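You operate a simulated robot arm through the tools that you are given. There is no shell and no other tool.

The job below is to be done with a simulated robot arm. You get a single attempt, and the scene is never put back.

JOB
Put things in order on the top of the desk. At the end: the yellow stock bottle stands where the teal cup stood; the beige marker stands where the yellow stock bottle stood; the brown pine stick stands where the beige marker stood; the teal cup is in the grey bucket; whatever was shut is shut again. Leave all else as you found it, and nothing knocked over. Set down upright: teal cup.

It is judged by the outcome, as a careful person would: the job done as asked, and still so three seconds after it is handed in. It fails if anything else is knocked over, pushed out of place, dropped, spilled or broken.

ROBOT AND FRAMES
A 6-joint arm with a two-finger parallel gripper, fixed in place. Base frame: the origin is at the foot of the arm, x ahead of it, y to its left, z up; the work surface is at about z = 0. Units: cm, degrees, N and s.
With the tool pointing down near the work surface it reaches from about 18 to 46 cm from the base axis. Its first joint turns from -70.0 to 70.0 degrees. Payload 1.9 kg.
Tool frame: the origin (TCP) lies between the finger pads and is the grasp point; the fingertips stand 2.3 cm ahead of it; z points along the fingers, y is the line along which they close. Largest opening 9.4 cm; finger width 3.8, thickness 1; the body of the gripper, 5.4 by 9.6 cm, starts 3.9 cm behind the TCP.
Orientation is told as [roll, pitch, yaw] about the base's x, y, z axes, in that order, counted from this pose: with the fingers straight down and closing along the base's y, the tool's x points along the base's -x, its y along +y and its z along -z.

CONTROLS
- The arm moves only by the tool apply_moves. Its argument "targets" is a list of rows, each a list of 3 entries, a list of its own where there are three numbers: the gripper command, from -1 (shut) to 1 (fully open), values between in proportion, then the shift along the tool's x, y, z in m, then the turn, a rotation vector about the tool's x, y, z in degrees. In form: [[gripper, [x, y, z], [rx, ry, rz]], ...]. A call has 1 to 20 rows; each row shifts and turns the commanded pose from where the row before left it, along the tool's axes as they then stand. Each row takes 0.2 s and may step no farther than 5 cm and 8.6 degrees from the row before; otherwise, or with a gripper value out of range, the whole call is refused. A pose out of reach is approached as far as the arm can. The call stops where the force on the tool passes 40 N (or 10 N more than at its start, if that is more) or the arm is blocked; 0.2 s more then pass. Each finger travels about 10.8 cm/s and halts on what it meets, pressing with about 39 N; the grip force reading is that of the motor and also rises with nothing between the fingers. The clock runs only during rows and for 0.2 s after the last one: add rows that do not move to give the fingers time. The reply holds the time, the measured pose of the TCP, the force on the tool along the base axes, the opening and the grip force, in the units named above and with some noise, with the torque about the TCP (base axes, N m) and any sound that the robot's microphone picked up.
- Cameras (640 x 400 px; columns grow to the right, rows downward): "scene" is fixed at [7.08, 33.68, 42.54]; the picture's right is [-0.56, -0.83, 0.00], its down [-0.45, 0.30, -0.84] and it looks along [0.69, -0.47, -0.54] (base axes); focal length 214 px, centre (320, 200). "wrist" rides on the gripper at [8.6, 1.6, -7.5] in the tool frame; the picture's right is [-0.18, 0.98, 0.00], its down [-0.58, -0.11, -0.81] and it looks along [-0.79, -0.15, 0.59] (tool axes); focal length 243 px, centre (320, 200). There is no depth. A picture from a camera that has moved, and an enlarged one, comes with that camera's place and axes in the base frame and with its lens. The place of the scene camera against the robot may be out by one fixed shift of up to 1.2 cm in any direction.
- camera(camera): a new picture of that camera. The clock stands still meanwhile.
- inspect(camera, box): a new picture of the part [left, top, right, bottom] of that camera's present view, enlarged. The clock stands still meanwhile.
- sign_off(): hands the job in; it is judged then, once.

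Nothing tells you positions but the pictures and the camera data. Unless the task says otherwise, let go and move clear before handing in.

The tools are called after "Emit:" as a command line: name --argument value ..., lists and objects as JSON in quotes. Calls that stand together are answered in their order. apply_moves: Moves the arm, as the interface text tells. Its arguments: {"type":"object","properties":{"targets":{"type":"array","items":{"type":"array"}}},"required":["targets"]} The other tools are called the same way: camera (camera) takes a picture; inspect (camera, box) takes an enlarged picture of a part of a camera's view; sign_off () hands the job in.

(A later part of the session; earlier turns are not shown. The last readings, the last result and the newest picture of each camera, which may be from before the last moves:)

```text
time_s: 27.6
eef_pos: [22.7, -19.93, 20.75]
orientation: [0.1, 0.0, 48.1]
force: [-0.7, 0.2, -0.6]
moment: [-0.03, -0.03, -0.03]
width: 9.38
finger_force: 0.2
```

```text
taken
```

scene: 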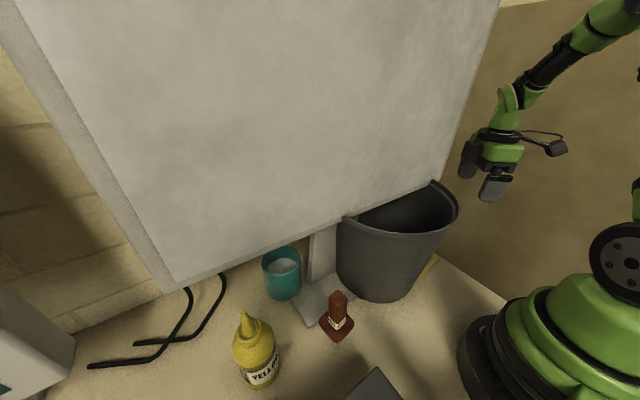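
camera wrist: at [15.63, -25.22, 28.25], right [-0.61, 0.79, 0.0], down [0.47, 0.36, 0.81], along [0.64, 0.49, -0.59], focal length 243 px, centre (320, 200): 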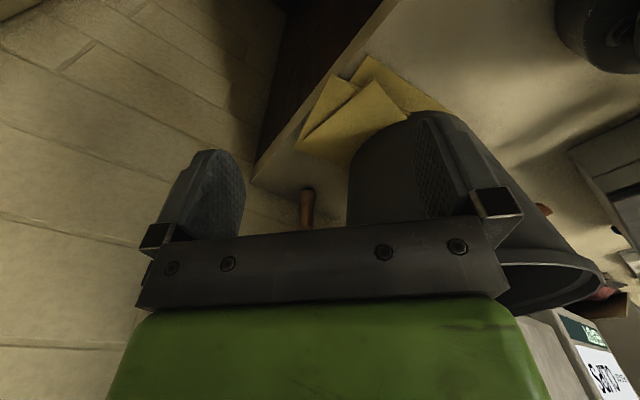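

Something stands behind the bucket at about pixel (308, 208). I'll zoom in on it.

Emit:
inspect --camera "wrist" --box '[240, 40, 420, 240]'

Emit:
inspect --camera "wrist" --box '[290, 170, 340, 235]'

Emit:
inspect --camera "wrist" --box '[500, 180, 640, 330]'

```text
2.00 times, centred on (330, 140) of wrist
camera zoom: at [15.63, -25.22, 28.25], right [-0.61, 0.79, 0.0], down [0.47, 0.36, 0.81], along [0.64, 0.49, -0.59], focal length 485 px, centre (300, 320)
```

zoom: 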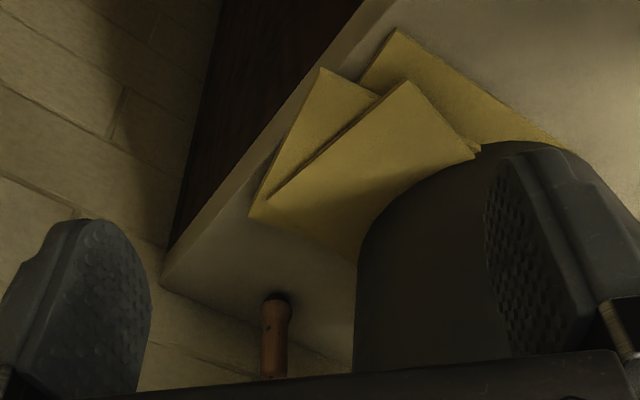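

```text
6.15 times, centred on (315, 202) of wrist
camera zoom: at [15.63, -25.22, 28.25], right [-0.61, 0.79, 0.0], down [0.47, 0.36, 0.81], along [0.64, 0.49, -0.59], focal length 1493 px, centre (351, 185)
```

zoom: 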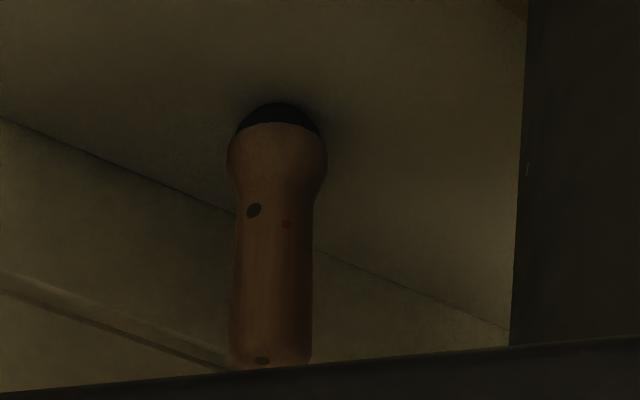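

```text
2.67 times, centred on (570, 255) of wrist
camera zoom: at [15.63, -25.22, 28.25], right [-0.61, 0.79, 0.0], down [0.47, 0.36, 0.81], along [0.64, 0.49, -0.59], focal length 647 px, centre (-347, 53)
```

zoom: 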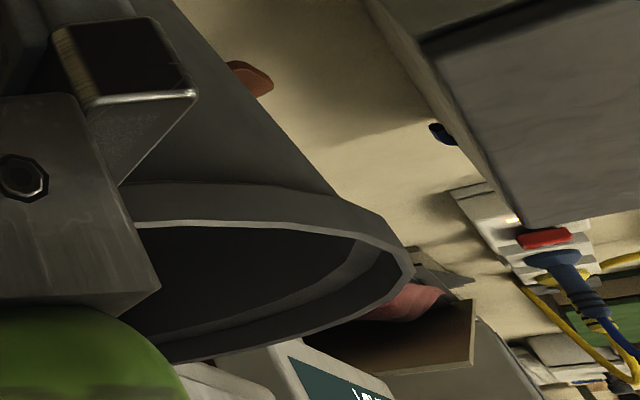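

An object stands behind the bucket at about (44.6, -6), orange-brown in the shade. It could be the beige marker, so I'll get a lower and more level view of it.

Emit:
apply_moves --targets '[[1, [0, 0, 0.04], [0, 0, 0]], [1, [0, 0, 0], [0, -8, 0]], [1, [0, 0, 0], [0, -8, 0]], [1, [0, 0, 0], [0, -8, 0]], [1, [0, 0, 0], [0, 0, 0]]]'

Emit:
camera --camera "wrist"

Emit:
inspect --camera "wrist" --box '[230, 20, 450, 240]'

```text
time_s: 28.8
eef_pos: [22.55, -19.91, 16.84]
orientation: [-0.1, -24.1, 48.0]
force: [0.2, 0.8, -0.6]
moment: [0.02, -0.02, -0.04]
width: 9.42
finger_force: 0.0
```

```text
taken
camera wrist: at [14.05, -26.88, 20.18], right [-0.62, 0.78, 0.07], down [0.21, 0.08, 0.97], along [0.76, 0.62, -0.22], focal length 243 px, centre (320, 200)
```

wrist: 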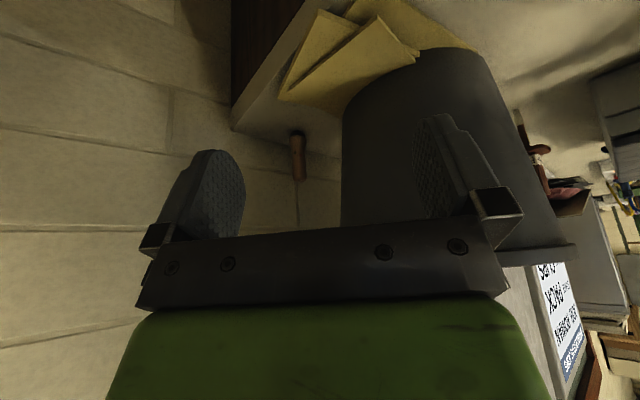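

```text
1.82 times, centred on (340, 130) of wrist
camera zoom: at [14.05, -26.88, 20.18], right [-0.62, 0.78, 0.07], down [0.21, 0.08, 0.97], along [0.76, 0.62, -0.22], focal length 441 px, centre (284, 327)
```

zoom: 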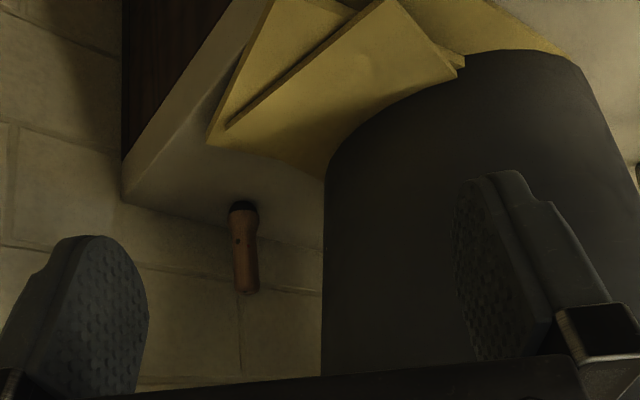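

Emit:
inspect --camera "wrist" --box '[275, 115, 325, 190]'

Emit:
inspect --camera "wrist" --box '[490, 100, 640, 240]'

```text
5.33 times, centred on (300, 152) of wrist
camera zoom: at [14.05, -26.88, 20.18], right [-0.62, 0.78, 0.07], down [0.21, 0.08, 0.97], along [0.76, 0.62, -0.22], focal length 1294 px, centre (427, 453)
```

zoom: 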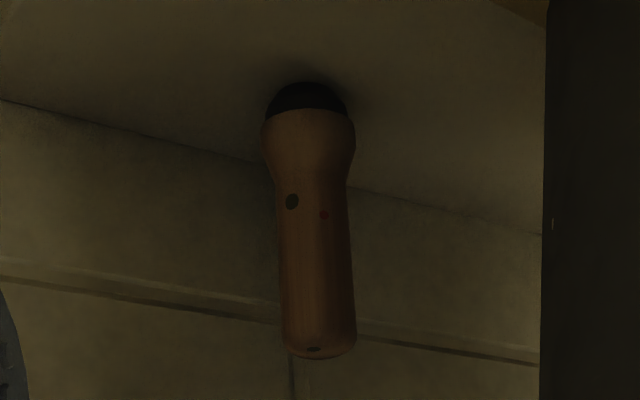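

```text
2.86 times, centred on (565, 170) of wrist
camera zoom: at [14.05, -26.88, 20.18], right [-0.62, 0.78, 0.07], down [0.21, 0.08, 0.97], along [0.76, 0.62, -0.22], focal length 693 px, centre (-380, 286)
```

zoom: 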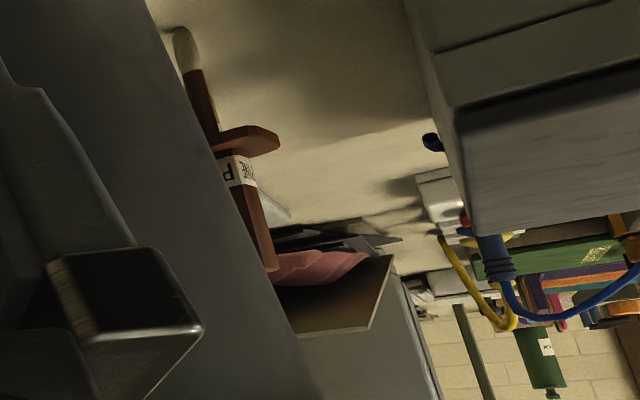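

The object behind the bucket looks like an upside-down torch, about 8.5 cm tall, rather than a marker. I'll take a closer look at the scanner's side facing the robot.

Emit:
inspect --camera "wrist" --box '[560, 40, 640, 200]'

Emit:
inspect --camera "wrist" --box '[500, 0, 640, 120]'

```text
2.50 times, centred on (600, 120) of wrist
camera zoom: at [14.05, -26.88, 20.18], right [-0.62, 0.78, 0.07], down [0.21, 0.08, 0.97], along [0.76, 0.62, -0.22], focal length 606 px, centre (-380, 400)
```

zoom: 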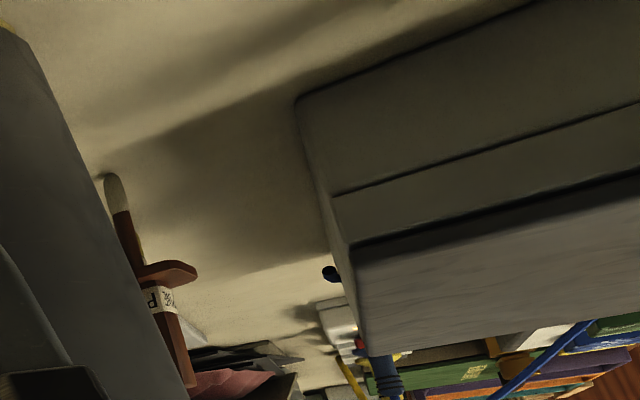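

```text
3.33 times, centred on (570, 60) of wrist
camera zoom: at [14.05, -26.88, 20.18], right [-0.62, 0.78, 0.07], down [0.21, 0.08, 0.97], along [0.76, 0.62, -0.22], focal length 809 px, centre (-513, 667)
```

zoom: 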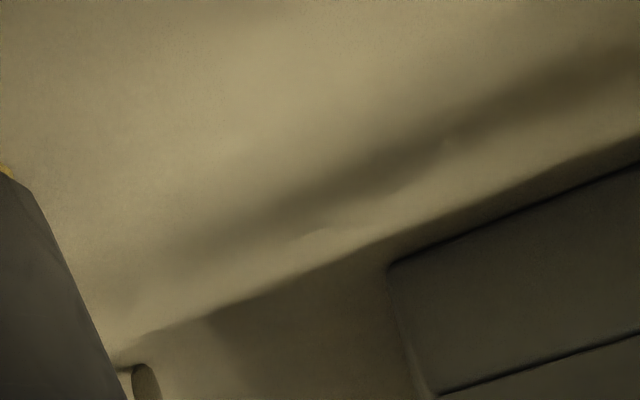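

I'll move closer along the right side, over the floor and clear of the monitor edge, to identify that object properly.

Emit:
apply_moves --targets '[[1, [-0.0208, -0.0203, 0.0202], [0, 0, 0]], [1, [-0.0208, -0.0203, 0.0202], [0, 0, 0]], [1, [-0.0208, -0.0203, 0.0202], [0, 0, 0]], [1, [0, 0, 0], [0, 0, 0]]]'

Emit:
camera --camera "wrist"

Emit:
camera --camera "scene"

```text
time_s: 29.8
eef_pos: [32.54, -17.78, 13.65]
orientation: [0.1, -24.0, 48.1]
force: [0.2, 0.0, 0.4]
moment: [0.01, 0.03, 0.02]
width: 9.39
finger_force: 0.0
```

```text
taken
camera wrist: at [24.01, -24.82, 17.01], right [-0.62, 0.78, 0.07], down [0.22, 0.08, 0.97], along [0.76, 0.62, -0.22], focal length 243 px, centre (320, 200)
```

wrist: 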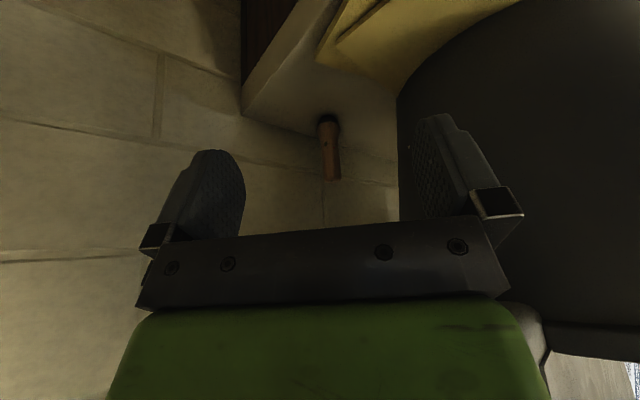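

```text
taken
```

scene: 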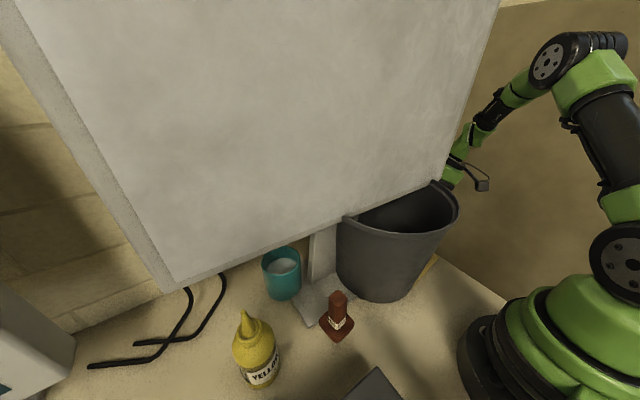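

Emit:
inspect --camera "wrist" --box '[295, 95, 365, 190]'

Emit:
inspect --camera "wrist" --box '[490, 280, 640, 400]'

```text
4.21 times, centred on (330, 142) of wrist
camera zoom: at [24.01, -24.82, 17.01], right [-0.62, 0.78, 0.07], down [0.22, 0.08, 0.97], along [0.76, 0.62, -0.22], focal length 1022 px, centre (278, 442)
```

zoom: 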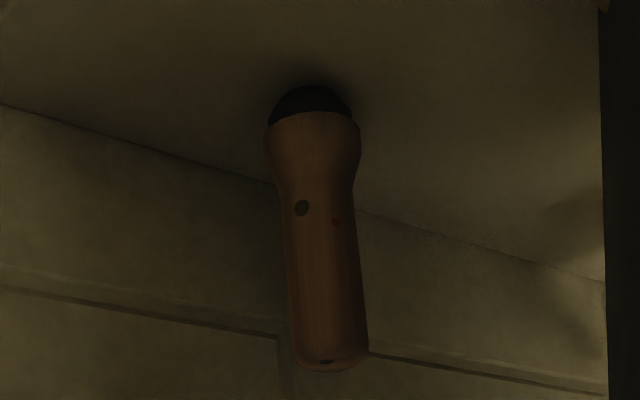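

```text
3.33 times, centred on (565, 340) of wrist
camera zoom: at [24.01, -24.82, 17.01], right [-0.62, 0.78, 0.07], down [0.22, 0.08, 0.97], along [0.76, 0.62, -0.22], focal length 809 px, centre (-497, -267)
```

zoom: 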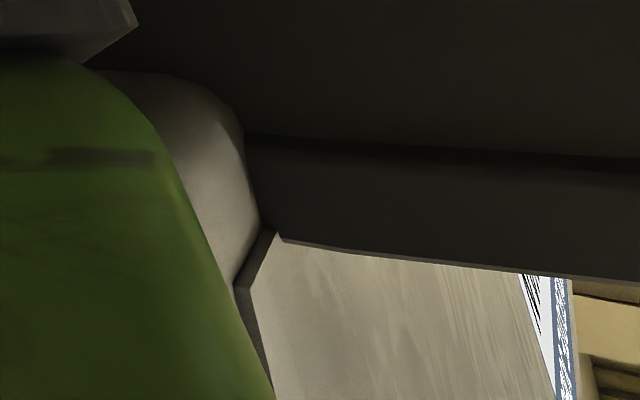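

It's an upside-down microphone with a foam dome, button and LED, so it isn't the marker. I'll back out the way I came and take a good look at the scanner from above.

Emit:
apply_moves --targets '[[1, [0.0208, 0.0203, -0.0202], [0, 0, 0]], [1, [0.0208, 0.0203, -0.0202], [0, 0, 0]], [1, [0.0208, 0.0203, -0.0202], [0, 0, 0]], [1, [0, 0, 0], [0, 8, 0]], [1, [0, 0, 0], [0, 8, 0]], [1, [0, 0, 0], [0, 8, 0]], [1, [0, 0, -0.045], [0, 0, 0]], [1, [0, 0, -0.045], [0, 0, 0]], [1, [0, 0, -0.045], [0, 0, 0]], [1, [0, 0, -0.045], [0, 0, 0]], [1, [0, 0, -0.04], [0, 0, 0]], [1, [0.02, 0, 0], [0, 0, 8]], [1, [0.02, 0, 0], [0, 0, 8]], [1, [0.02, 0, 0], [0, 0, 8]], [1, [0, 0, 0], [0, 0, 8]], [1, [0, 0, 0], [0, 0, 8]], [1, [0, 0, 0], [0, 0, 8]], [1, [0, 0, 0], [0, 0, 0]]]'

```text
time_s: 33.6
eef_pos: [18.05, -23.52, 38.77]
orientation: [0.0, -0.1, -0.1]
force: [-0.9, -0.3, -0.4]
moment: [0.03, 0.02, 0.02]
width: 9.43
finger_force: 0.1
```

Emit:
apply_moves --targets '[[1, [0, 0.045, 0], [0, 0, 0]], [1, [0, 0.045, 0], [0, 0, 0]], [1, [0, 0.045, 0], [0, 0, 0]], [1, [0, 0.045, 0], [0, 0, 0]], [1, [0, 0.045, 0], [0, 0, 0]], [1, [0, 0.045, 0], [0, 0, 0]], [1, [0, 0.045, 0], [0, 0, 0]], [1, [0, 0.045, 0], [0, 0, 0]], [1, [0.01, 0.045, 0], [0, 0, -8]], [1, [0, 0, 0], [0, 0, -8]], [1, [0, 0, 0], [0, 0, -8]], [1, [0, 0, 0], [0, 0, -8]], [1, [0, 0, 0], [0, 0, -8]], [1, [0, 0, 0], [0, 0, -8]], [1, [0, 0, 0], [0, 0, -8]], [1, [0, 0, 0], [0, 0, -8]], [1, [0, 0, 0], [0, 0, -8]], [1, [0, 0, 0], [0, 0, -8]], [1, [0, 0, 0], [0, 0, -8]], [1, [0, 0, 0], [0, 0, 0]]]'

Emit:
camera --camera "wrist"

```text
time_s: 37.8
eef_pos: [16.93, 16.79, 38.9]
orientation: [-0.1, 0.0, 88.1]
force: [0.1, 0.3, 0.5]
moment: [-0.03, -0.01, -0.01]
width: 9.37
finger_force: 0.1
```

```text
taken
camera wrist: at [15.12, 8.22, 46.33], right [-0.98, 0.22, 0.0], down [0.13, 0.58, 0.81], along [0.17, 0.79, -0.59], focal length 243 px, centre (320, 200)
```

wrist: 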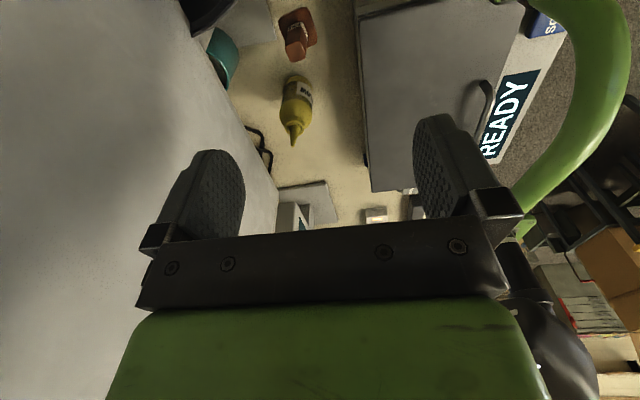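

Emit:
inspect --camera "wrist" --box '[330, 0, 580, 220]'

Emit:
inspect --camera "wrist" --box '[180, 0, 380, 240]'

```text
1.82 times, centred on (455, 110) of wrist
camera zoom: at [15.12, 8.22, 46.33], right [-0.98, 0.22, 0.0], down [0.13, 0.58, 0.81], along [0.17, 0.79, -0.59], focal length 441 px, centre (74, 364)
```

zoom: 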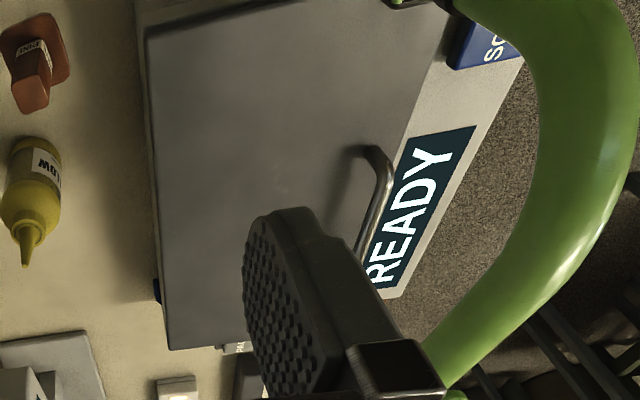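

```text
1.67 times, centred on (280, 120) of wrist
camera zoom: at [15.12, 8.22, 46.33], right [-0.98, 0.22, 0.0], down [0.13, 0.58, 0.81], along [0.17, 0.79, -0.59], focal length 404 px, centre (387, 333)
```

zoom: 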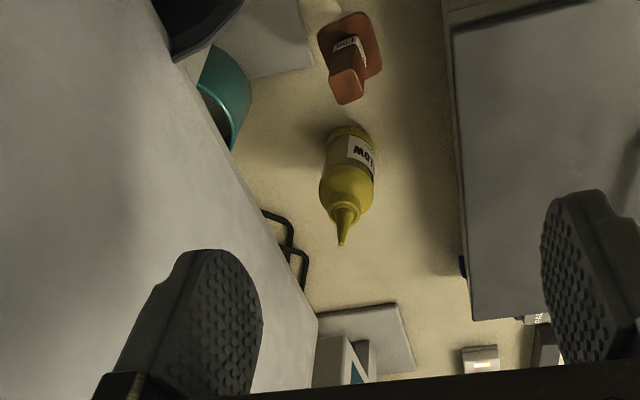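

The lid and READY panel show a flatbed scanner whose handle can't be reached, so it is probably just desk furniture. The bucket's rim overlaps the monitor in the pictures. A light downward press with closed fingers on the scanner top, which can't move it, will tell me whether this furniture is solid.

Emit:
apply_moves --targets '[[-1, [0, 0, 0], [0, 0, 8]], [-1, [0, 0, 0], [0, 0, 8]], [-1, [0, 0, 0], [0, 0, 8]], [-1, [-0.019, 0.0311, 0], [0, 0, 0]], [-1, [-0.019, 0.0311, 0], [0, 0, 0]], [-1, [-0.019, 0.0311, 0], [0, 0, 0]], [-1, [0, 0, 0.045], [0, 0, 0]], [-1, [0, 0, 0.045], [0, 0, 0]], [-1, [0, 0, 0.045], [0, 0, 0]], [-1, [0, 0, 0.045], [0, 0, 0]], [-1, [0, 0, 0.03], [0, 0, 0]], [-1, [0, 0, 0], [0, 0, 0]]]'

Emit:
camera --camera "scene"

Emit:
camera --camera "wrist"

```text
time_s: 40.4
eef_pos: [11.17, 26.24, 17.5]
orientation: [0.1, -0.1, 64.0]
force: [-0.3, -0.2, 0.0]
moment: [-0.03, 0.02, -0.02]
width: 0.0
finger_force: 39.1
```

```text
taken
```

scene: 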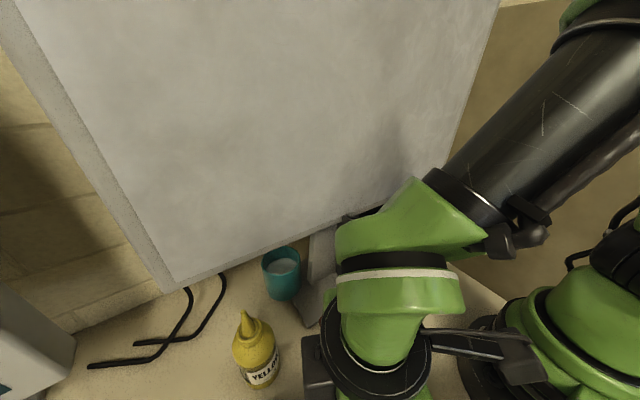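

```text
taken
camera wrist: at [5.94, 19.07, 24.95], right [-0.8, 0.6, 0.0], down [0.35, 0.48, 0.81], along [0.48, 0.65, -0.59], focal length 243 px, centre (320, 200)
```

wrist: 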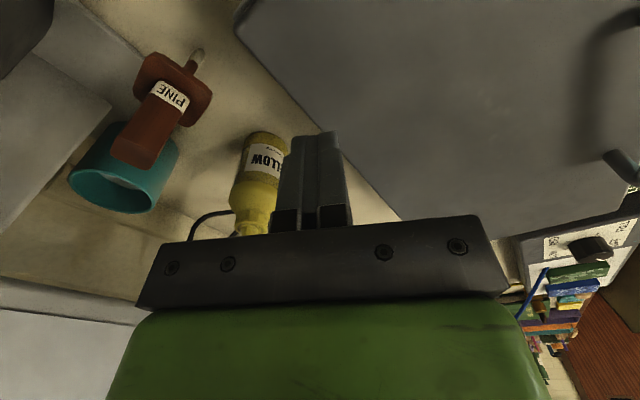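

Emit:
apply_moves --targets '[[-1, [0, 0, 0.015], [0, 0, 0]], [-1, [0, 0, 0.015], [0, 0, 0]], [-1, [0, 0, 0.01], [0, 0, 0]], [-1, [0, 0, 0.003], [0, 0, 0]], [-1, [0, 0, 0.003], [0, 0, 0]], [-1, [0, 0, 0.003], [0, 0, 0]], [-1, [0, 0, 0], [0, 0, 0]]]'

```text
time_s: 42.0
eef_pos: [11.21, 26.11, 12.74]
orientation: [-0.1, 0.0, 64.0]
force: [0.4, -1.0, 0.3]
moment: [-0.02, 0.04, 0.0]
width: 0.0
finger_force: 39.0
```

Emit:
apply_moves --targets '[[-1, [0, 0, 0.003], [0, 0, 0]], [-1, [0, 0, 0.003], [0, 0, 0]], [-1, [0, 0, 0], [0, 0, 0]]]'

Emit:
apply_moves --targets '[[-1, [0, 0, 0.003], [0, 0, 0]], [-1, [0, 0, 0], [0, 0, 0]]]'

Emit:
apply_moves --targets '[[-1, [0, 0, 0.003], [0, 0, 0]], [-1, [0, 0, 0], [0, 0, 0]]]'

```text
time_s: 42.7
eef_pos: [11.09, 26.02, 12.24]
orientation: [-0.1, -0.2, 64.1]
force: [0.7, -1.1, 5.7]
moment: [-0.15, 0.11, 0.0]
width: 0.0
finger_force: 39.3
stopped in row 3: the force on the tool passed its limit at 43 N (the readings are from after the stop); the commanded pose is now the measured one
```

```text
time_s: 43.0
eef_pos: [11.23, 25.91, 12.22]
orientation: [-0.1, -0.1, 64.1]
force: [-0.1, -0.4, 5.7]
moment: [-0.13, 0.05, -0.06]
width: 0.01
finger_force: 38.8
stopped in row 1: the force on the tool passed its limit at 55 N (the readings are from after the stop); the commanded pose is now the measured one
```

```text
time_s: 43.4
eef_pos: [11.07, 25.95, 12.29]
orientation: [-0.1, -0.1, 64.2]
force: [-0.8, -1.1, 6.6]
moment: [-0.12, 0.06, 0.05]
width: 0.0
finger_force: 38.5
stopped in row 1: the force on the tool passed its limit at 54 N (the readings are from after the stop); the commanded pose is now the measured one
```

The scanner top is solid (contact at z≈9.95) and did not move, so I'll treat the monitor as solid too. The cup is at about (37, 22.5) with its rim at z≈8.1, and the bottle is at about (24.5, 32.5) and 17.6 tall. I'll rise, open, and set up a tilted approach under the monitor.

Emit:
apply_moves --targets '[[-1, [0, 0, -0.04], [0, 0, 0]], [0, [0, 0, -0.045], [0, 0, 0]], [1, [0, 0, -0.045], [0, 0, 0]], [1, [0, 0, 0], [0, 0, 8]], [1, [0, 0, 0], [0, 0, 8]], [1, [0, 0, 0], [0, 0, 8]], [1, [0, 0, 0], [0, 0, 8]], [1, [0, 0, 0], [0, 0, 8]], [1, [0, 0, 0], [0, 0, 8]], [1, [0, 0, 0], [0, 0, 8]], [1, [0, 0, 0], [0, 0, 8]], [1, [0, 0, 0], [0, 0, 8]], [1, [0, 0, 0], [0, 0, 8]], [1, [0, 0, 0], [0, 0, 0]]]'

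Emit:
camera --camera "wrist"

Emit:
camera --camera "scene"

```text
time_s: 46.4
eef_pos: [11.04, 25.9, 25.37]
orientation: [0.0, 0.0, -16.1]
force: [-0.9, -0.5, -1.2]
moment: [-0.01, 0.02, -0.01]
width: 9.36
finger_force: 0.2
```

```text
taken
camera wrist: at [3.17, 29.87, 32.87], right [0.45, 0.89, 0.0], down [0.53, -0.27, 0.81], along [0.72, -0.36, -0.59], focal length 243 px, centre (320, 200)
```

wrist: 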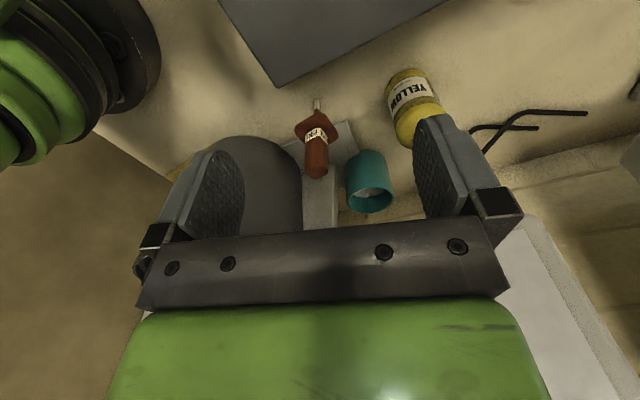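

```text
taken
```

scene: 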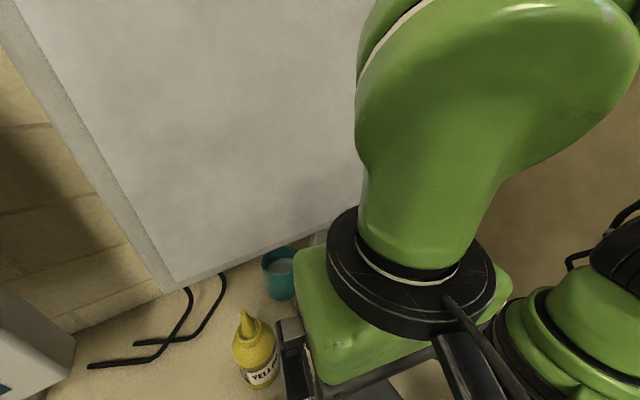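

Emit:
inspect --camera "wrist" --box '[280, 60, 450, 225]'

Emit:
inspect --camera "scene" --box '[210, 230, 330, 400]'

```text
2.42 times, centred on (365, 142) of wrist
camera zoom: at [3.17, 29.87, 32.87], right [0.45, 0.89, 0.0], down [0.53, -0.27, 0.81], along [0.72, -0.36, -0.59], focal length 588 px, centre (211, 339)
```

zoom: 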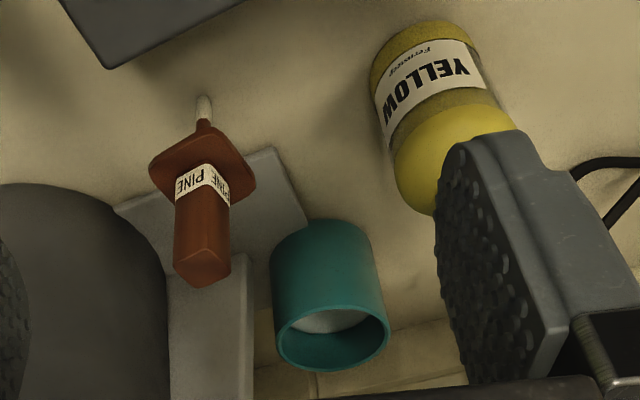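

```text
2.35 times, centred on (270, 315) of scene
camera zoom: at [7.08, 33.68, 42.54], right [-0.56, -0.83, 0.0], down [-0.45, 0.3, -0.84], along [0.69, -0.47, -0.54], focal length 505 px, centre (438, -71)
```

zoom: 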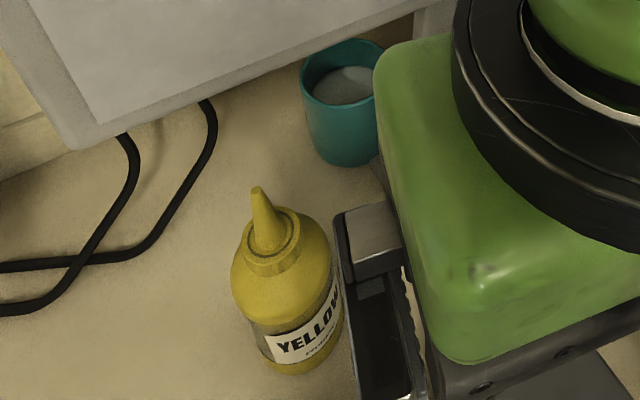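

The refined cup rim centre is (37.1, 22.5), with a diameter of about 8 cm. I'm moving to a spot in front of the monitor and starting to tilt.

Emit:
apply_moves --targets '[[1, [-0.0324, 0.0079, 0.0047], [0, 0, 0]], [1, [-0.0324, 0.0079, 0.0047], [0, 0, 0]], [1, [-0.0324, 0.0079, 0.0047], [0, 0, 0]], [1, [0, 0, 0], [0, -8, 0]], [1, [0, 0, 0], [0, -8, 0]], [1, [0, 0, 0], [0, -8, 0]], [1, [0, 0, 0], [0, -8, 0]], [1, [0, 0, 0], [0, 0, 0]]]'

Emit:
camera --camera "scene"

Emit:
camera --camera "wrist"

```text
time_s: 48.2
eef_pos: [21.14, 25.6, 23.93]
orientation: [0.1, -32.2, -16.1]
force: [-0.2, -0.8, 0.5]
moment: [0.0, -0.02, -0.02]
width: 9.38
finger_force: 0.2
```

```text
taken
```

scene: 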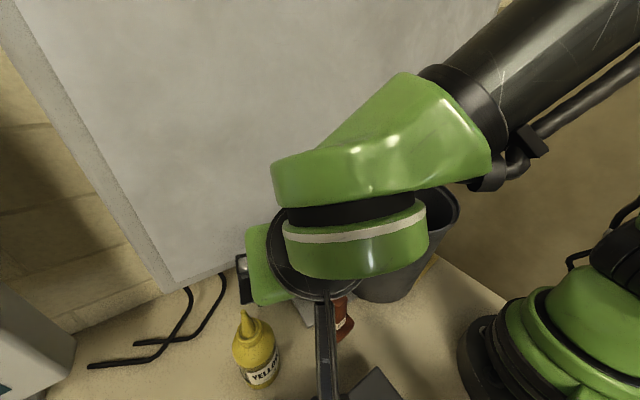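

```text
taken
camera wrist: at [10.72, 30.33, 25.73], right [0.42, 0.9, 0.1], down [0.03, -0.12, 0.99], along [0.91, -0.41, -0.08], focal length 243 px, centre (320, 200)
```

wrist: 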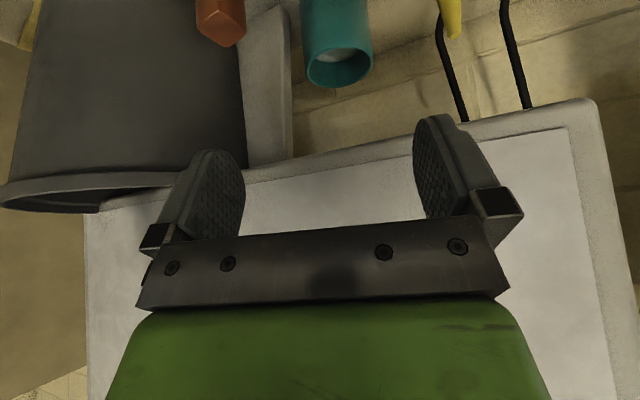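

Emit:
apply_moves --targets '[[1, [-0.0047, 0.002, 0.0292], [0, 0, 0]], [1, [-0.0047, 0.002, 0.0292], [0, 0, 0]], [1, [0, 0, 0], [0, -7, 0]], [1, [0, 0, 0], [0, -6, 0]], [1, [0, 0, 0], [0, 0, 0]]]'

Emit:
camera --camera "scene"

Emit:
camera --camera "wrist"

```text
time_s: 49.4
eef_pos: [25.12, 24.94, 19.36]
orientation: [0.1, -45.3, -16.0]
force: [0.3, 0.1, 0.2]
moment: [0.04, 0.01, 0.0]
width: 9.39
finger_force: 0.0
```

```text
taken
```

scene: 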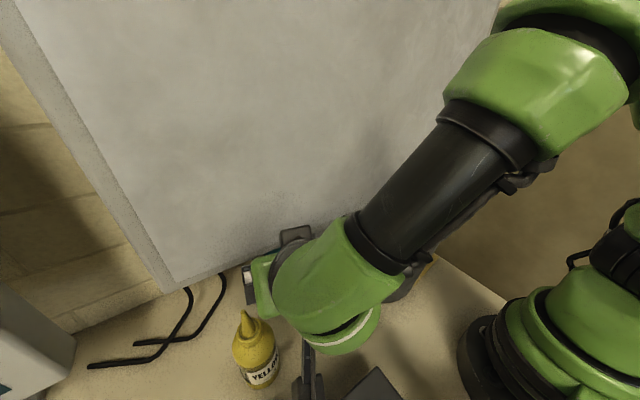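

```text
taken
camera wrist: at [14.46, 29.65, 18.65], right [0.39, 0.91, 0.13], down [-0.19, -0.06, 0.98], along [0.9, -0.41, 0.14], focal length 243 px, centre (320, 200)
```

wrist: 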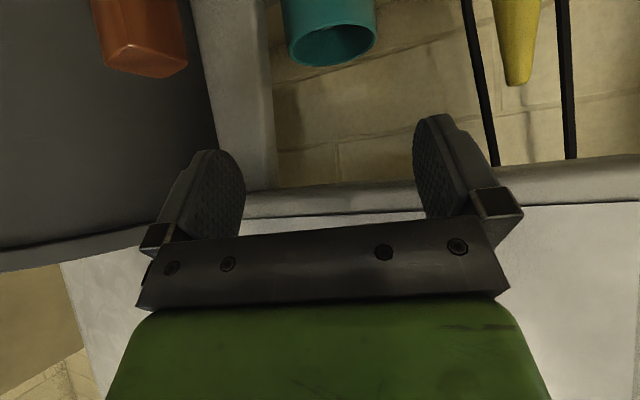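

Emit:
apply_moves --targets '[[1, [0.0088, 0.0013, 0.0302], [0, 0, 0]], [1, [0.0088, 0.0013, 0.0302], [0, 0, 0]], [1, [0, 0, 0], [0, -5, 0]], [1, [0, 0, 0], [0, -5, 0]], [1, [0, 0, 0], [0, 0, 0]]]'

Emit:
camera --camera "scene"

Emit:
camera --camera "wrist"

```text
time_s: 50.6
eef_pos: [27.98, 24.35, 13.9]
orientation: [0.2, -55.3, -16.0]
force: [0.1, 0.3, 0.8]
moment: [0.02, 0.0, -0.02]
width: 9.38
finger_force: 0.1
```

```text
taken
```

scene: 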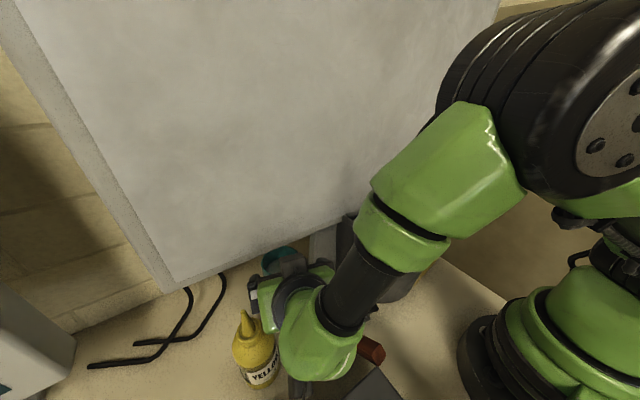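

```text
taken
camera wrist: at [17.65, 29.05, 11.09], right [0.37, 0.92, 0.15], down [-0.35, -0.02, 0.94], along [0.86, -0.4, 0.31], focal length 243 px, centre (320, 200)
```

wrist: 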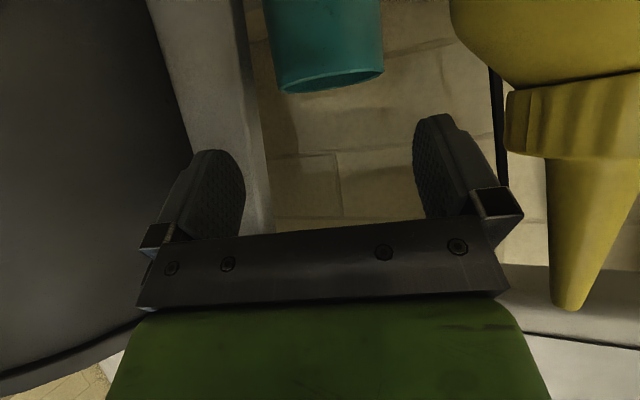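

The stick looks different near pixel (370, 348), so I'm checking it right away.

Emit:
inspect --camera "scene" --box '[260, 270, 440, 400]'

```text
3.08 times, centred on (350, 335) of scene
camera zoom: at [7.08, 33.68, 42.54], right [-0.56, -0.83, 0.0], down [-0.45, 0.3, -0.84], along [0.69, -0.47, -0.54], focal length 660 px, centre (228, -215)
```

zoom: 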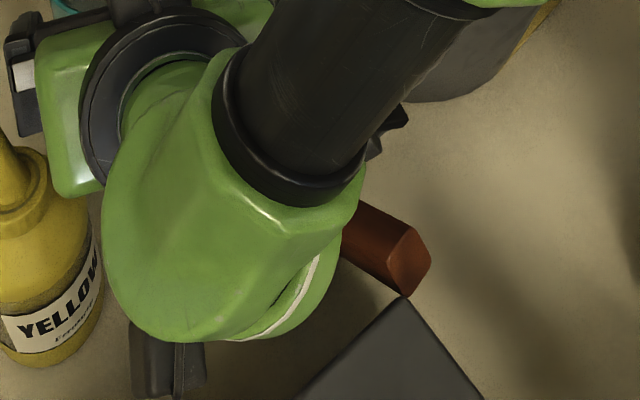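

The stick has toppled: the gripper body brushed its top, which is at about z=14.5, higher than I had reckoned. It now lies with the handle toward the base. It has to be moved anyway, so I'll stand it up later. I'm continuing carefully to the cup from here.

Emit:
apply_moves --targets '[[1, [0.002, 0.007, 0.038], [0, 0, 0]], [1, [0, 0, 0], [0, 0, 0]]]'

Emit:
camera --camera "wrist"

Emit:
camera --camera "scene"

```text
time_s: 51.2
eef_pos: [30.89, 24.0, 11.55]
orientation: [0.1, -55.1, -16.1]
force: [0.1, -0.6, -1.1]
moment: [0.0, -0.02, -0.01]
width: 9.43
finger_force: 0.1
```

```text
taken
camera wrist: at [20.71, 28.66, 8.76], right [0.37, 0.92, 0.15], down [-0.35, -0.02, 0.94], along [0.86, -0.4, 0.31], focal length 243 px, centre (320, 200)
```

wrist: 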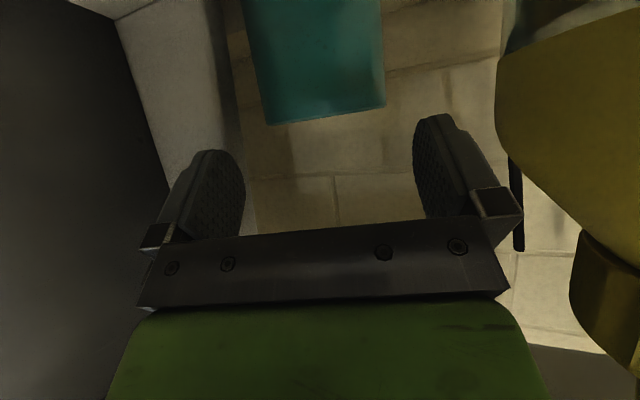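

```text
taken
```

scene: 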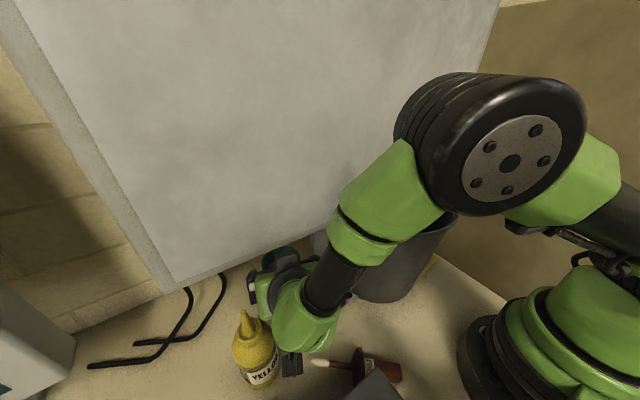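

The cup is close to the monitor's post (post face about y=18, x 33.4–35). Before planning the grasp I want to know whether the post is solid, so I'll ease the left fingertip toward its front face in tiny steps while watching the force.

Emit:
apply_moves --targets '[[1, [-0.0057, 0, 0.0082], [0, 0, 0]], [1, [-0.0028, 0, 0.0041], [0, 0, 0]], [1, [0, 0, 0], [0, 0, 0]]]'

Emit:
camera --camera "wrist"

```text
time_s: 52.0
eef_pos: [32.35, 23.64, 11.56]
orientation: [0.1, -55.1, -16.0]
force: [0.2, -0.2, -0.1]
moment: [0.0, -0.02, -0.01]
width: 9.42
finger_force: 0.0
```

```text
taken
camera wrist: at [22.17, 28.26, 8.8], right [0.37, 0.92, 0.15], down [-0.35, -0.02, 0.94], along [0.86, -0.4, 0.31], focal length 243 px, centre (320, 200)
```

wrist: 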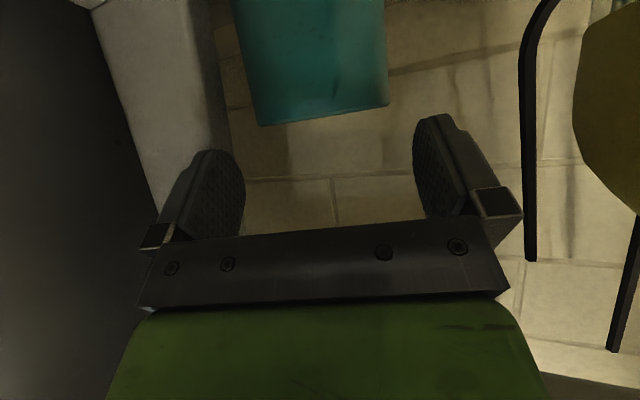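

Emit:
apply_moves --targets '[[1, [-0.0017, 0, 0.0025], [0, 0, 0]], [1, [-0.0006, 0, 0.0008], [0, 0, 0]], [1, [0, 0, 0], [0, 0, 0]]]'

Emit:
apply_moves --targets '[[1, [-0.0006, 0, 0.0008], [0, 0, 0]], [1, [-0.0006, 0, 0.0008], [0, 0, 0]], [1, [0, 0, 0], [0, 0, 0]]]'

Emit:
apply_moves --targets '[[1, [-0.0006, 0, 0.0008], [0, 0, 0]], [1, [-0.0006, 0, 0.0008], [0, 0, 0]], [1, [0, 0, 0], [0, 0, 0]]]'

Emit:
apply_moves --targets '[[1, [-0.0006, 0, 0.0008], [0, 0, 0]], [1, [-0.0006, 0, 0.0008], [0, 0, 0]], [1, [0, 0, 0], [0, 0, 0]]]'

```text
time_s: 52.8
eef_pos: [32.89, 23.71, 11.67]
orientation: [0.3, -55.1, -16.1]
force: [0.6, 0.2, -0.5]
moment: [0.0, -0.02, -0.03]
width: 9.4
finger_force: 0.0
```

```text
time_s: 53.6
eef_pos: [33.04, 23.74, 11.59]
orientation: [0.1, -55.2, -16.1]
force: [0.9, -0.3, 0.3]
moment: [-0.03, 0.0, -0.01]
width: 9.4
finger_force: 0.1
```

```text
time_s: 54.4
eef_pos: [33.32, 23.46, 11.66]
orientation: [0.3, -55.2, -16.1]
force: [-0.5, 0.4, 0.1]
moment: [0.01, 0.04, 0.0]
width: 9.4
finger_force: 0.1
```

```text
time_s: 55.2
eef_pos: [33.39, 23.43, 11.58]
orientation: [0.1, -55.2, -16.2]
force: [0.1, 0.4, 0.1]
moment: [0.0, -0.01, 0.03]
width: 9.4
finger_force: 0.1
```

Emit:
apply_moves --targets '[[1, [-0.0006, 0, 0.0008], [0, 0, 0]], [1, [-0.0006, 0, 0.0008], [0, 0, 0]], [1, [-0.0006, 0, 0.0008], [0, 0, 0]], [1, [0, 0, 0], [0, 0, 0]]]'

Emit:
apply_moves --targets '[[1, [-0.0006, 0, 0.0008], [0, 0, 0]], [1, [-0.0006, 0, 0.0008], [0, 0, 0]], [1, [-0.0006, 0, 0.0008], [0, 0, 0]], [1, [0, 0, 0], [0, 0, 0]]]'

Emit:
camera --camera "wrist"

```text
time_s: 56.2
eef_pos: [33.73, 23.45, 11.63]
orientation: [0.1, -55.1, -16.1]
force: [-1.2, 0.0, 0.4]
moment: [0.02, 0.0, -0.03]
width: 9.4
finger_force: 0.2
```

```text
time_s: 57.2
eef_pos: [34.0, 23.3, 11.59]
orientation: [0.1, -55.1, -16.1]
force: [0.3, -0.5, -1.1]
moment: [-0.01, -0.01, -0.01]
width: 9.42
finger_force: 0.0
```

```text
taken
camera wrist: at [23.74, 27.94, 8.91], right [0.37, 0.92, 0.15], down [-0.35, -0.02, 0.94], along [0.86, -0.4, 0.31], focal length 243 px, centre (320, 200)
```

wrist: 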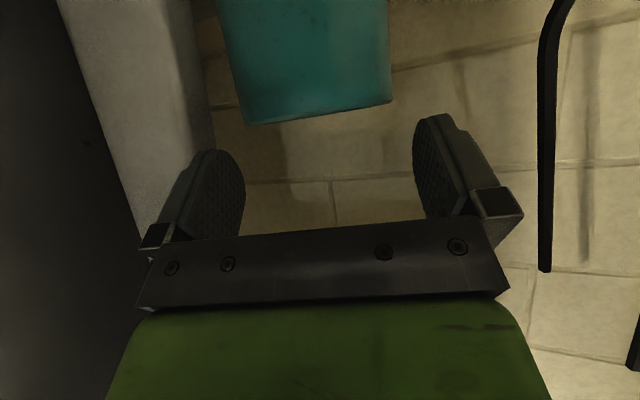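

No contact so far; the fingertip is just in front of and beside the post. I'll continue in tiny steps.

Emit:
apply_moves --targets '[[1, [-0.0006, 0, 0.0008], [0, 0, 0]], [1, [-0.0006, 0, 0.0008], [0, 0, 0]], [1, [-0.0006, 0, 0.0008], [0, 0, 0]], [1, [0, 0, 0], [0, 0, 0]]]'

Emit:
apply_moves --targets '[[1, [-0.0006, 0, 0.0008], [0, 0, 0]], [1, [-0.0006, 0, 0.0008], [0, 0, 0]], [1, [-0.0006, 0, 0.0008], [0, 0, 0]], [1, [0, 0, 0], [0, 0, 0]]]'

Emit:
apply_moves --targets '[[1, [-0.0006, 0, 0.0008], [0, 0, 0]], [1, [-0.0006, 0, 0.0008], [0, 0, 0]], [1, [-0.0006, 0, 0.0008], [0, 0, 0]], [1, [0, 0, 0], [0, 0, 0]]]'

Emit:
camera --camera "wrist"

```text
time_s: 58.2
eef_pos: [34.38, 23.34, 11.7]
orientation: [0.2, -55.1, -16.1]
force: [0.7, 0.0, 1.0]
moment: [-0.01, 0.0, 0.01]
width: 9.41
finger_force: 0.1
```

```text
time_s: 59.2
eef_pos: [34.72, 23.08, 11.59]
orientation: [0.2, -55.1, -16.2]
force: [-0.4, 0.0, 0.8]
moment: [0.05, 0.01, 0.02]
width: 9.39
finger_force: 0.1
```

```text
time_s: 60.2
eef_pos: [34.79, 23.25, 11.67]
orientation: [0.1, -55.1, -16.1]
force: [-0.2, -0.2, 0.1]
moment: [-0.03, 0.04, 0.09]
width: 9.42
finger_force: 0.0
```

```text
taken
camera wrist: at [24.6, 27.81, 8.86], right [0.37, 0.92, 0.15], down [-0.35, -0.02, 0.94], along [0.86, -0.4, 0.31], focal length 243 px, centre (320, 200)
```

wrist: 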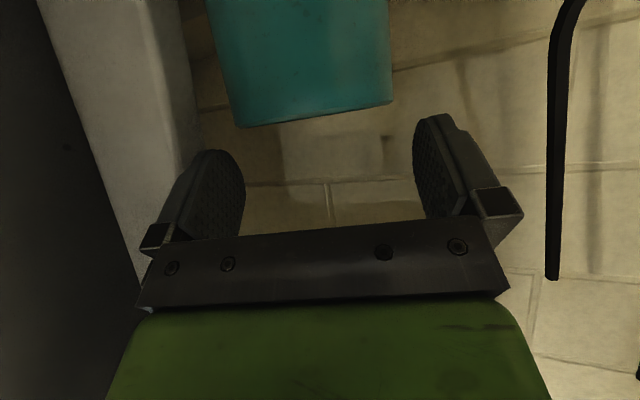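

Emit:
apply_moves --targets '[[1, [-0.0006, 0, 0.0008], [0, 0, 0]], [1, [-0.0003, 0, 0.0004], [0, 0, 0]], [1, [0, 0, 0], [0, 0, 0]]]'

Emit:
inspect --camera "wrist" --box '[100, 80, 280, 260]'

```text
time_s: 61.0
eef_pos: [35.03, 23.03, 11.62]
orientation: [0.3, -55.0, -16.1]
force: [-0.3, 0.0, 0.0]
moment: [-0.03, 0.03, 0.06]
width: 9.41
finger_force: 0.0
```

```text
2.22 times, centred on (190, 170) of wrist
camera zoom: at [24.79, 27.73, 8.89], right [0.37, 0.92, 0.15], down [-0.35, -0.02, 0.94], along [0.86, -0.4, 0.31], focal length 539 px, centre (609, 267)
```

zoom: 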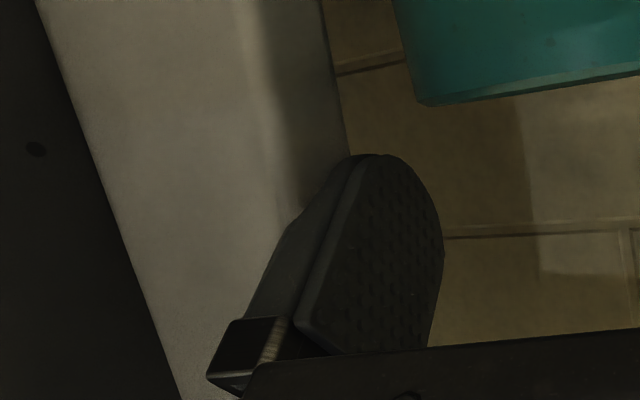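

The finger just fits beside the post. I'll narrow the opening slightly to 8.9 cm and descend gently around the cup.

Emit:
apply_moves --targets '[[0.9, [0, 0, 0], [0, 0, 0]], [0.9, [0, 0.0005, 0], [0, 0, 0]], [0.9, [0.00455, 0.0001, 0.00543], [0, 0, 0]], [0.9, [0.00455, 0.0001, 0.00543], [0, 0, 0]], [0.9, [0, 0, 0], [0, 0, 0]]]'

Emit:
camera --camera "wrist"

Emit:
camera --camera "scene"

```text
time_s: 62.2
eef_pos: [35.5, 22.91, 10.22]
orientation: [0.2, -55.0, -16.1]
force: [0.4, -0.4, 1.3]
moment: [-0.02, 0.02, -0.03]
width: 8.91
finger_force: 0.1
```

```text
taken
camera wrist: at [25.22, 27.63, 7.56], right [0.37, 0.92, 0.15], down [-0.35, -0.02, 0.94], along [0.86, -0.4, 0.31], focal length 243 px, centre (320, 200)
```

wrist: 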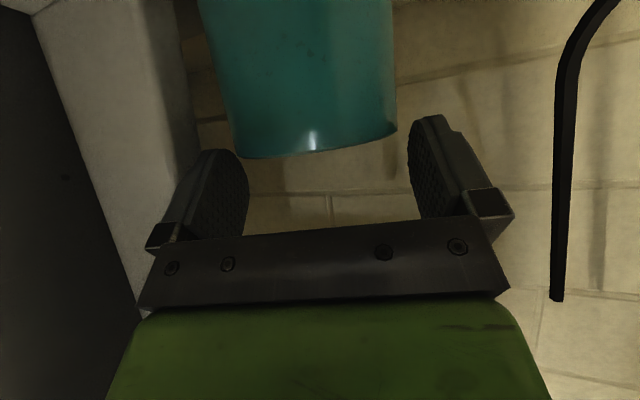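

```text
taken
```

scene: 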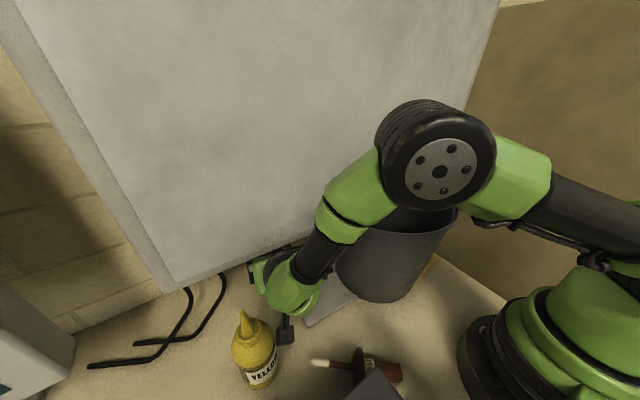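

Emit:
apply_moves --targets '[[0.9, [0.0062, -0.0003, 0.0068], [0, 0, 0]], [0.9, [0.0062, -0.0003, 0.0068], [0, 0, 0]], [0.9, [0.0062, -0.0003, 0.0068], [0, 0, 0]], [0.9, [0, 0, 0], [0, 0, 0]]]'

Emit:
camera --camera "wrist"

```text
time_s: 63.2
eef_pos: [35.92, 22.67, 7.59]
orientation: [0.2, -55.1, -16.1]
force: [0.0, -0.2, 0.2]
moment: [-0.01, 0.01, -0.01]
width: 8.95
finger_force: 0.0
```

```text
taken
camera wrist: at [25.76, 27.33, 4.89], right [0.37, 0.92, 0.15], down [-0.35, -0.02, 0.94], along [0.86, -0.4, 0.31], focal length 243 px, centre (320, 200)
```

wrist: 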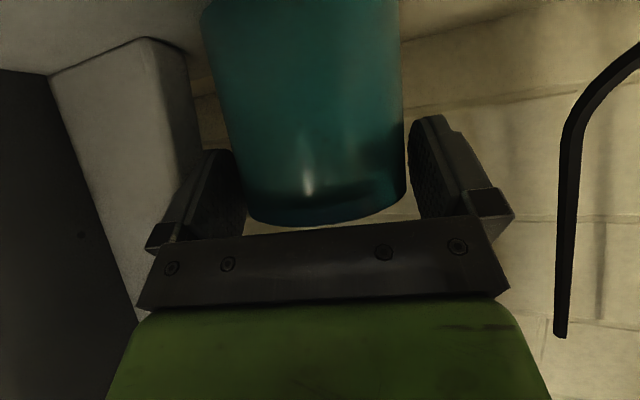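

The fingers straddle the cup, so I'll close on it now.

Emit:
apply_moves --targets '[[0.6, [0, 0, 0], [0, 0, 0]], [0.3, [0, 0, 0], [0, 0, 0]], [-1, [0, 0, 0], [0, 0, 0]], [-1, [0, 0, 0], [0, 0, 0]], [-1, [0, 0, 0], [0, 0, 0]]]'

Emit:
camera --camera "wrist"

```text
time_s: 64.4
eef_pos: [35.91, 22.66, 7.65]
orientation: [0.2, -55.0, -16.2]
force: [0.7, 1.9, -0.2]
moment: [-0.04, 0.06, -0.01]
width: 7.83
finger_force: 38.8
```

```text
taken
camera wrist: at [25.75, 27.34, 4.91], right [0.37, 0.92, 0.15], down [-0.35, -0.02, 0.94], along [0.86, -0.4, 0.31], focal length 243 px, centre (320, 200)
```

wrist: 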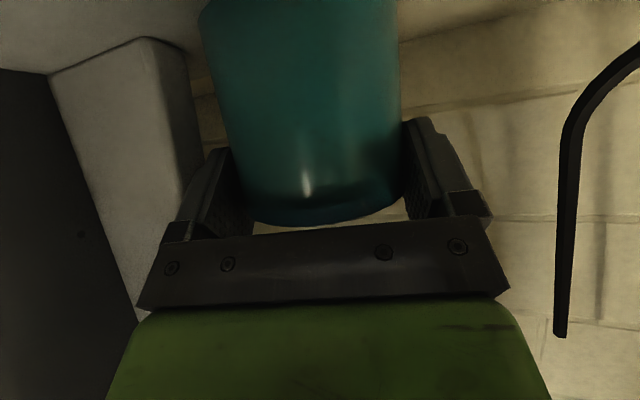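

The cup is gripped, with the fingers at 7.8 cm. While holding still, I'll re-examine the area around the black wires at high zoom, since a beige item could blend in there.

Emit:
inspect --camera "scene" --box '[150, 250, 260, 330]'

Emit:
inspect --camera "wrist" --box '[400, 0, 640, 220]'

Emit:
inspect --camera "scene" --box '[60, 310, 260, 400]'

```text
5.00 times, centred on (205, 290) of scene
camera zoom: at [7.08, 33.68, 42.54], right [-0.56, -0.83, 0.0], down [-0.45, 0.3, -0.84], along [0.69, -0.47, -0.54], focal length 1072 px, centre (895, -250)
```

zoom: 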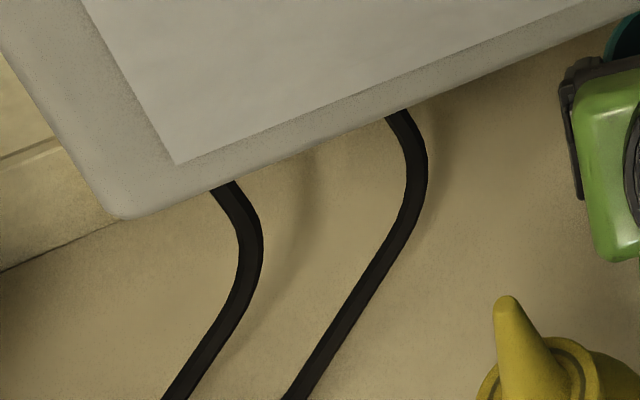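

```text
1.82 times, centred on (520, 110) of wrist
camera zoom: at [25.75, 27.34, 4.91], right [0.37, 0.92, 0.15], down [-0.35, -0.02, 0.94], along [0.86, -0.4, 0.31], focal length 441 px, centre (-44, 364)
```

zoom: 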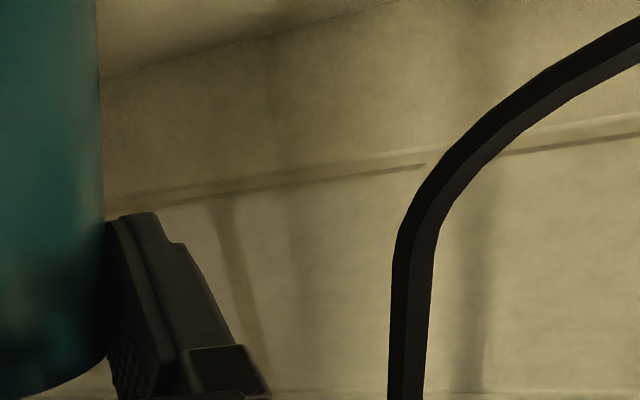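

```text
3.20 times, centred on (160, 355) of scene
camera zoom: at [7.08, 33.68, 42.54], right [-0.56, -0.83, 0.0], down [-0.45, 0.3, -0.84], along [0.69, -0.47, -0.54], focal length 686 px, centre (832, -296)
```

zoom: 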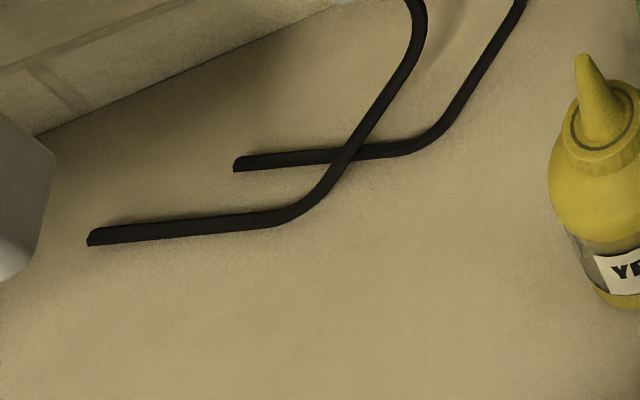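

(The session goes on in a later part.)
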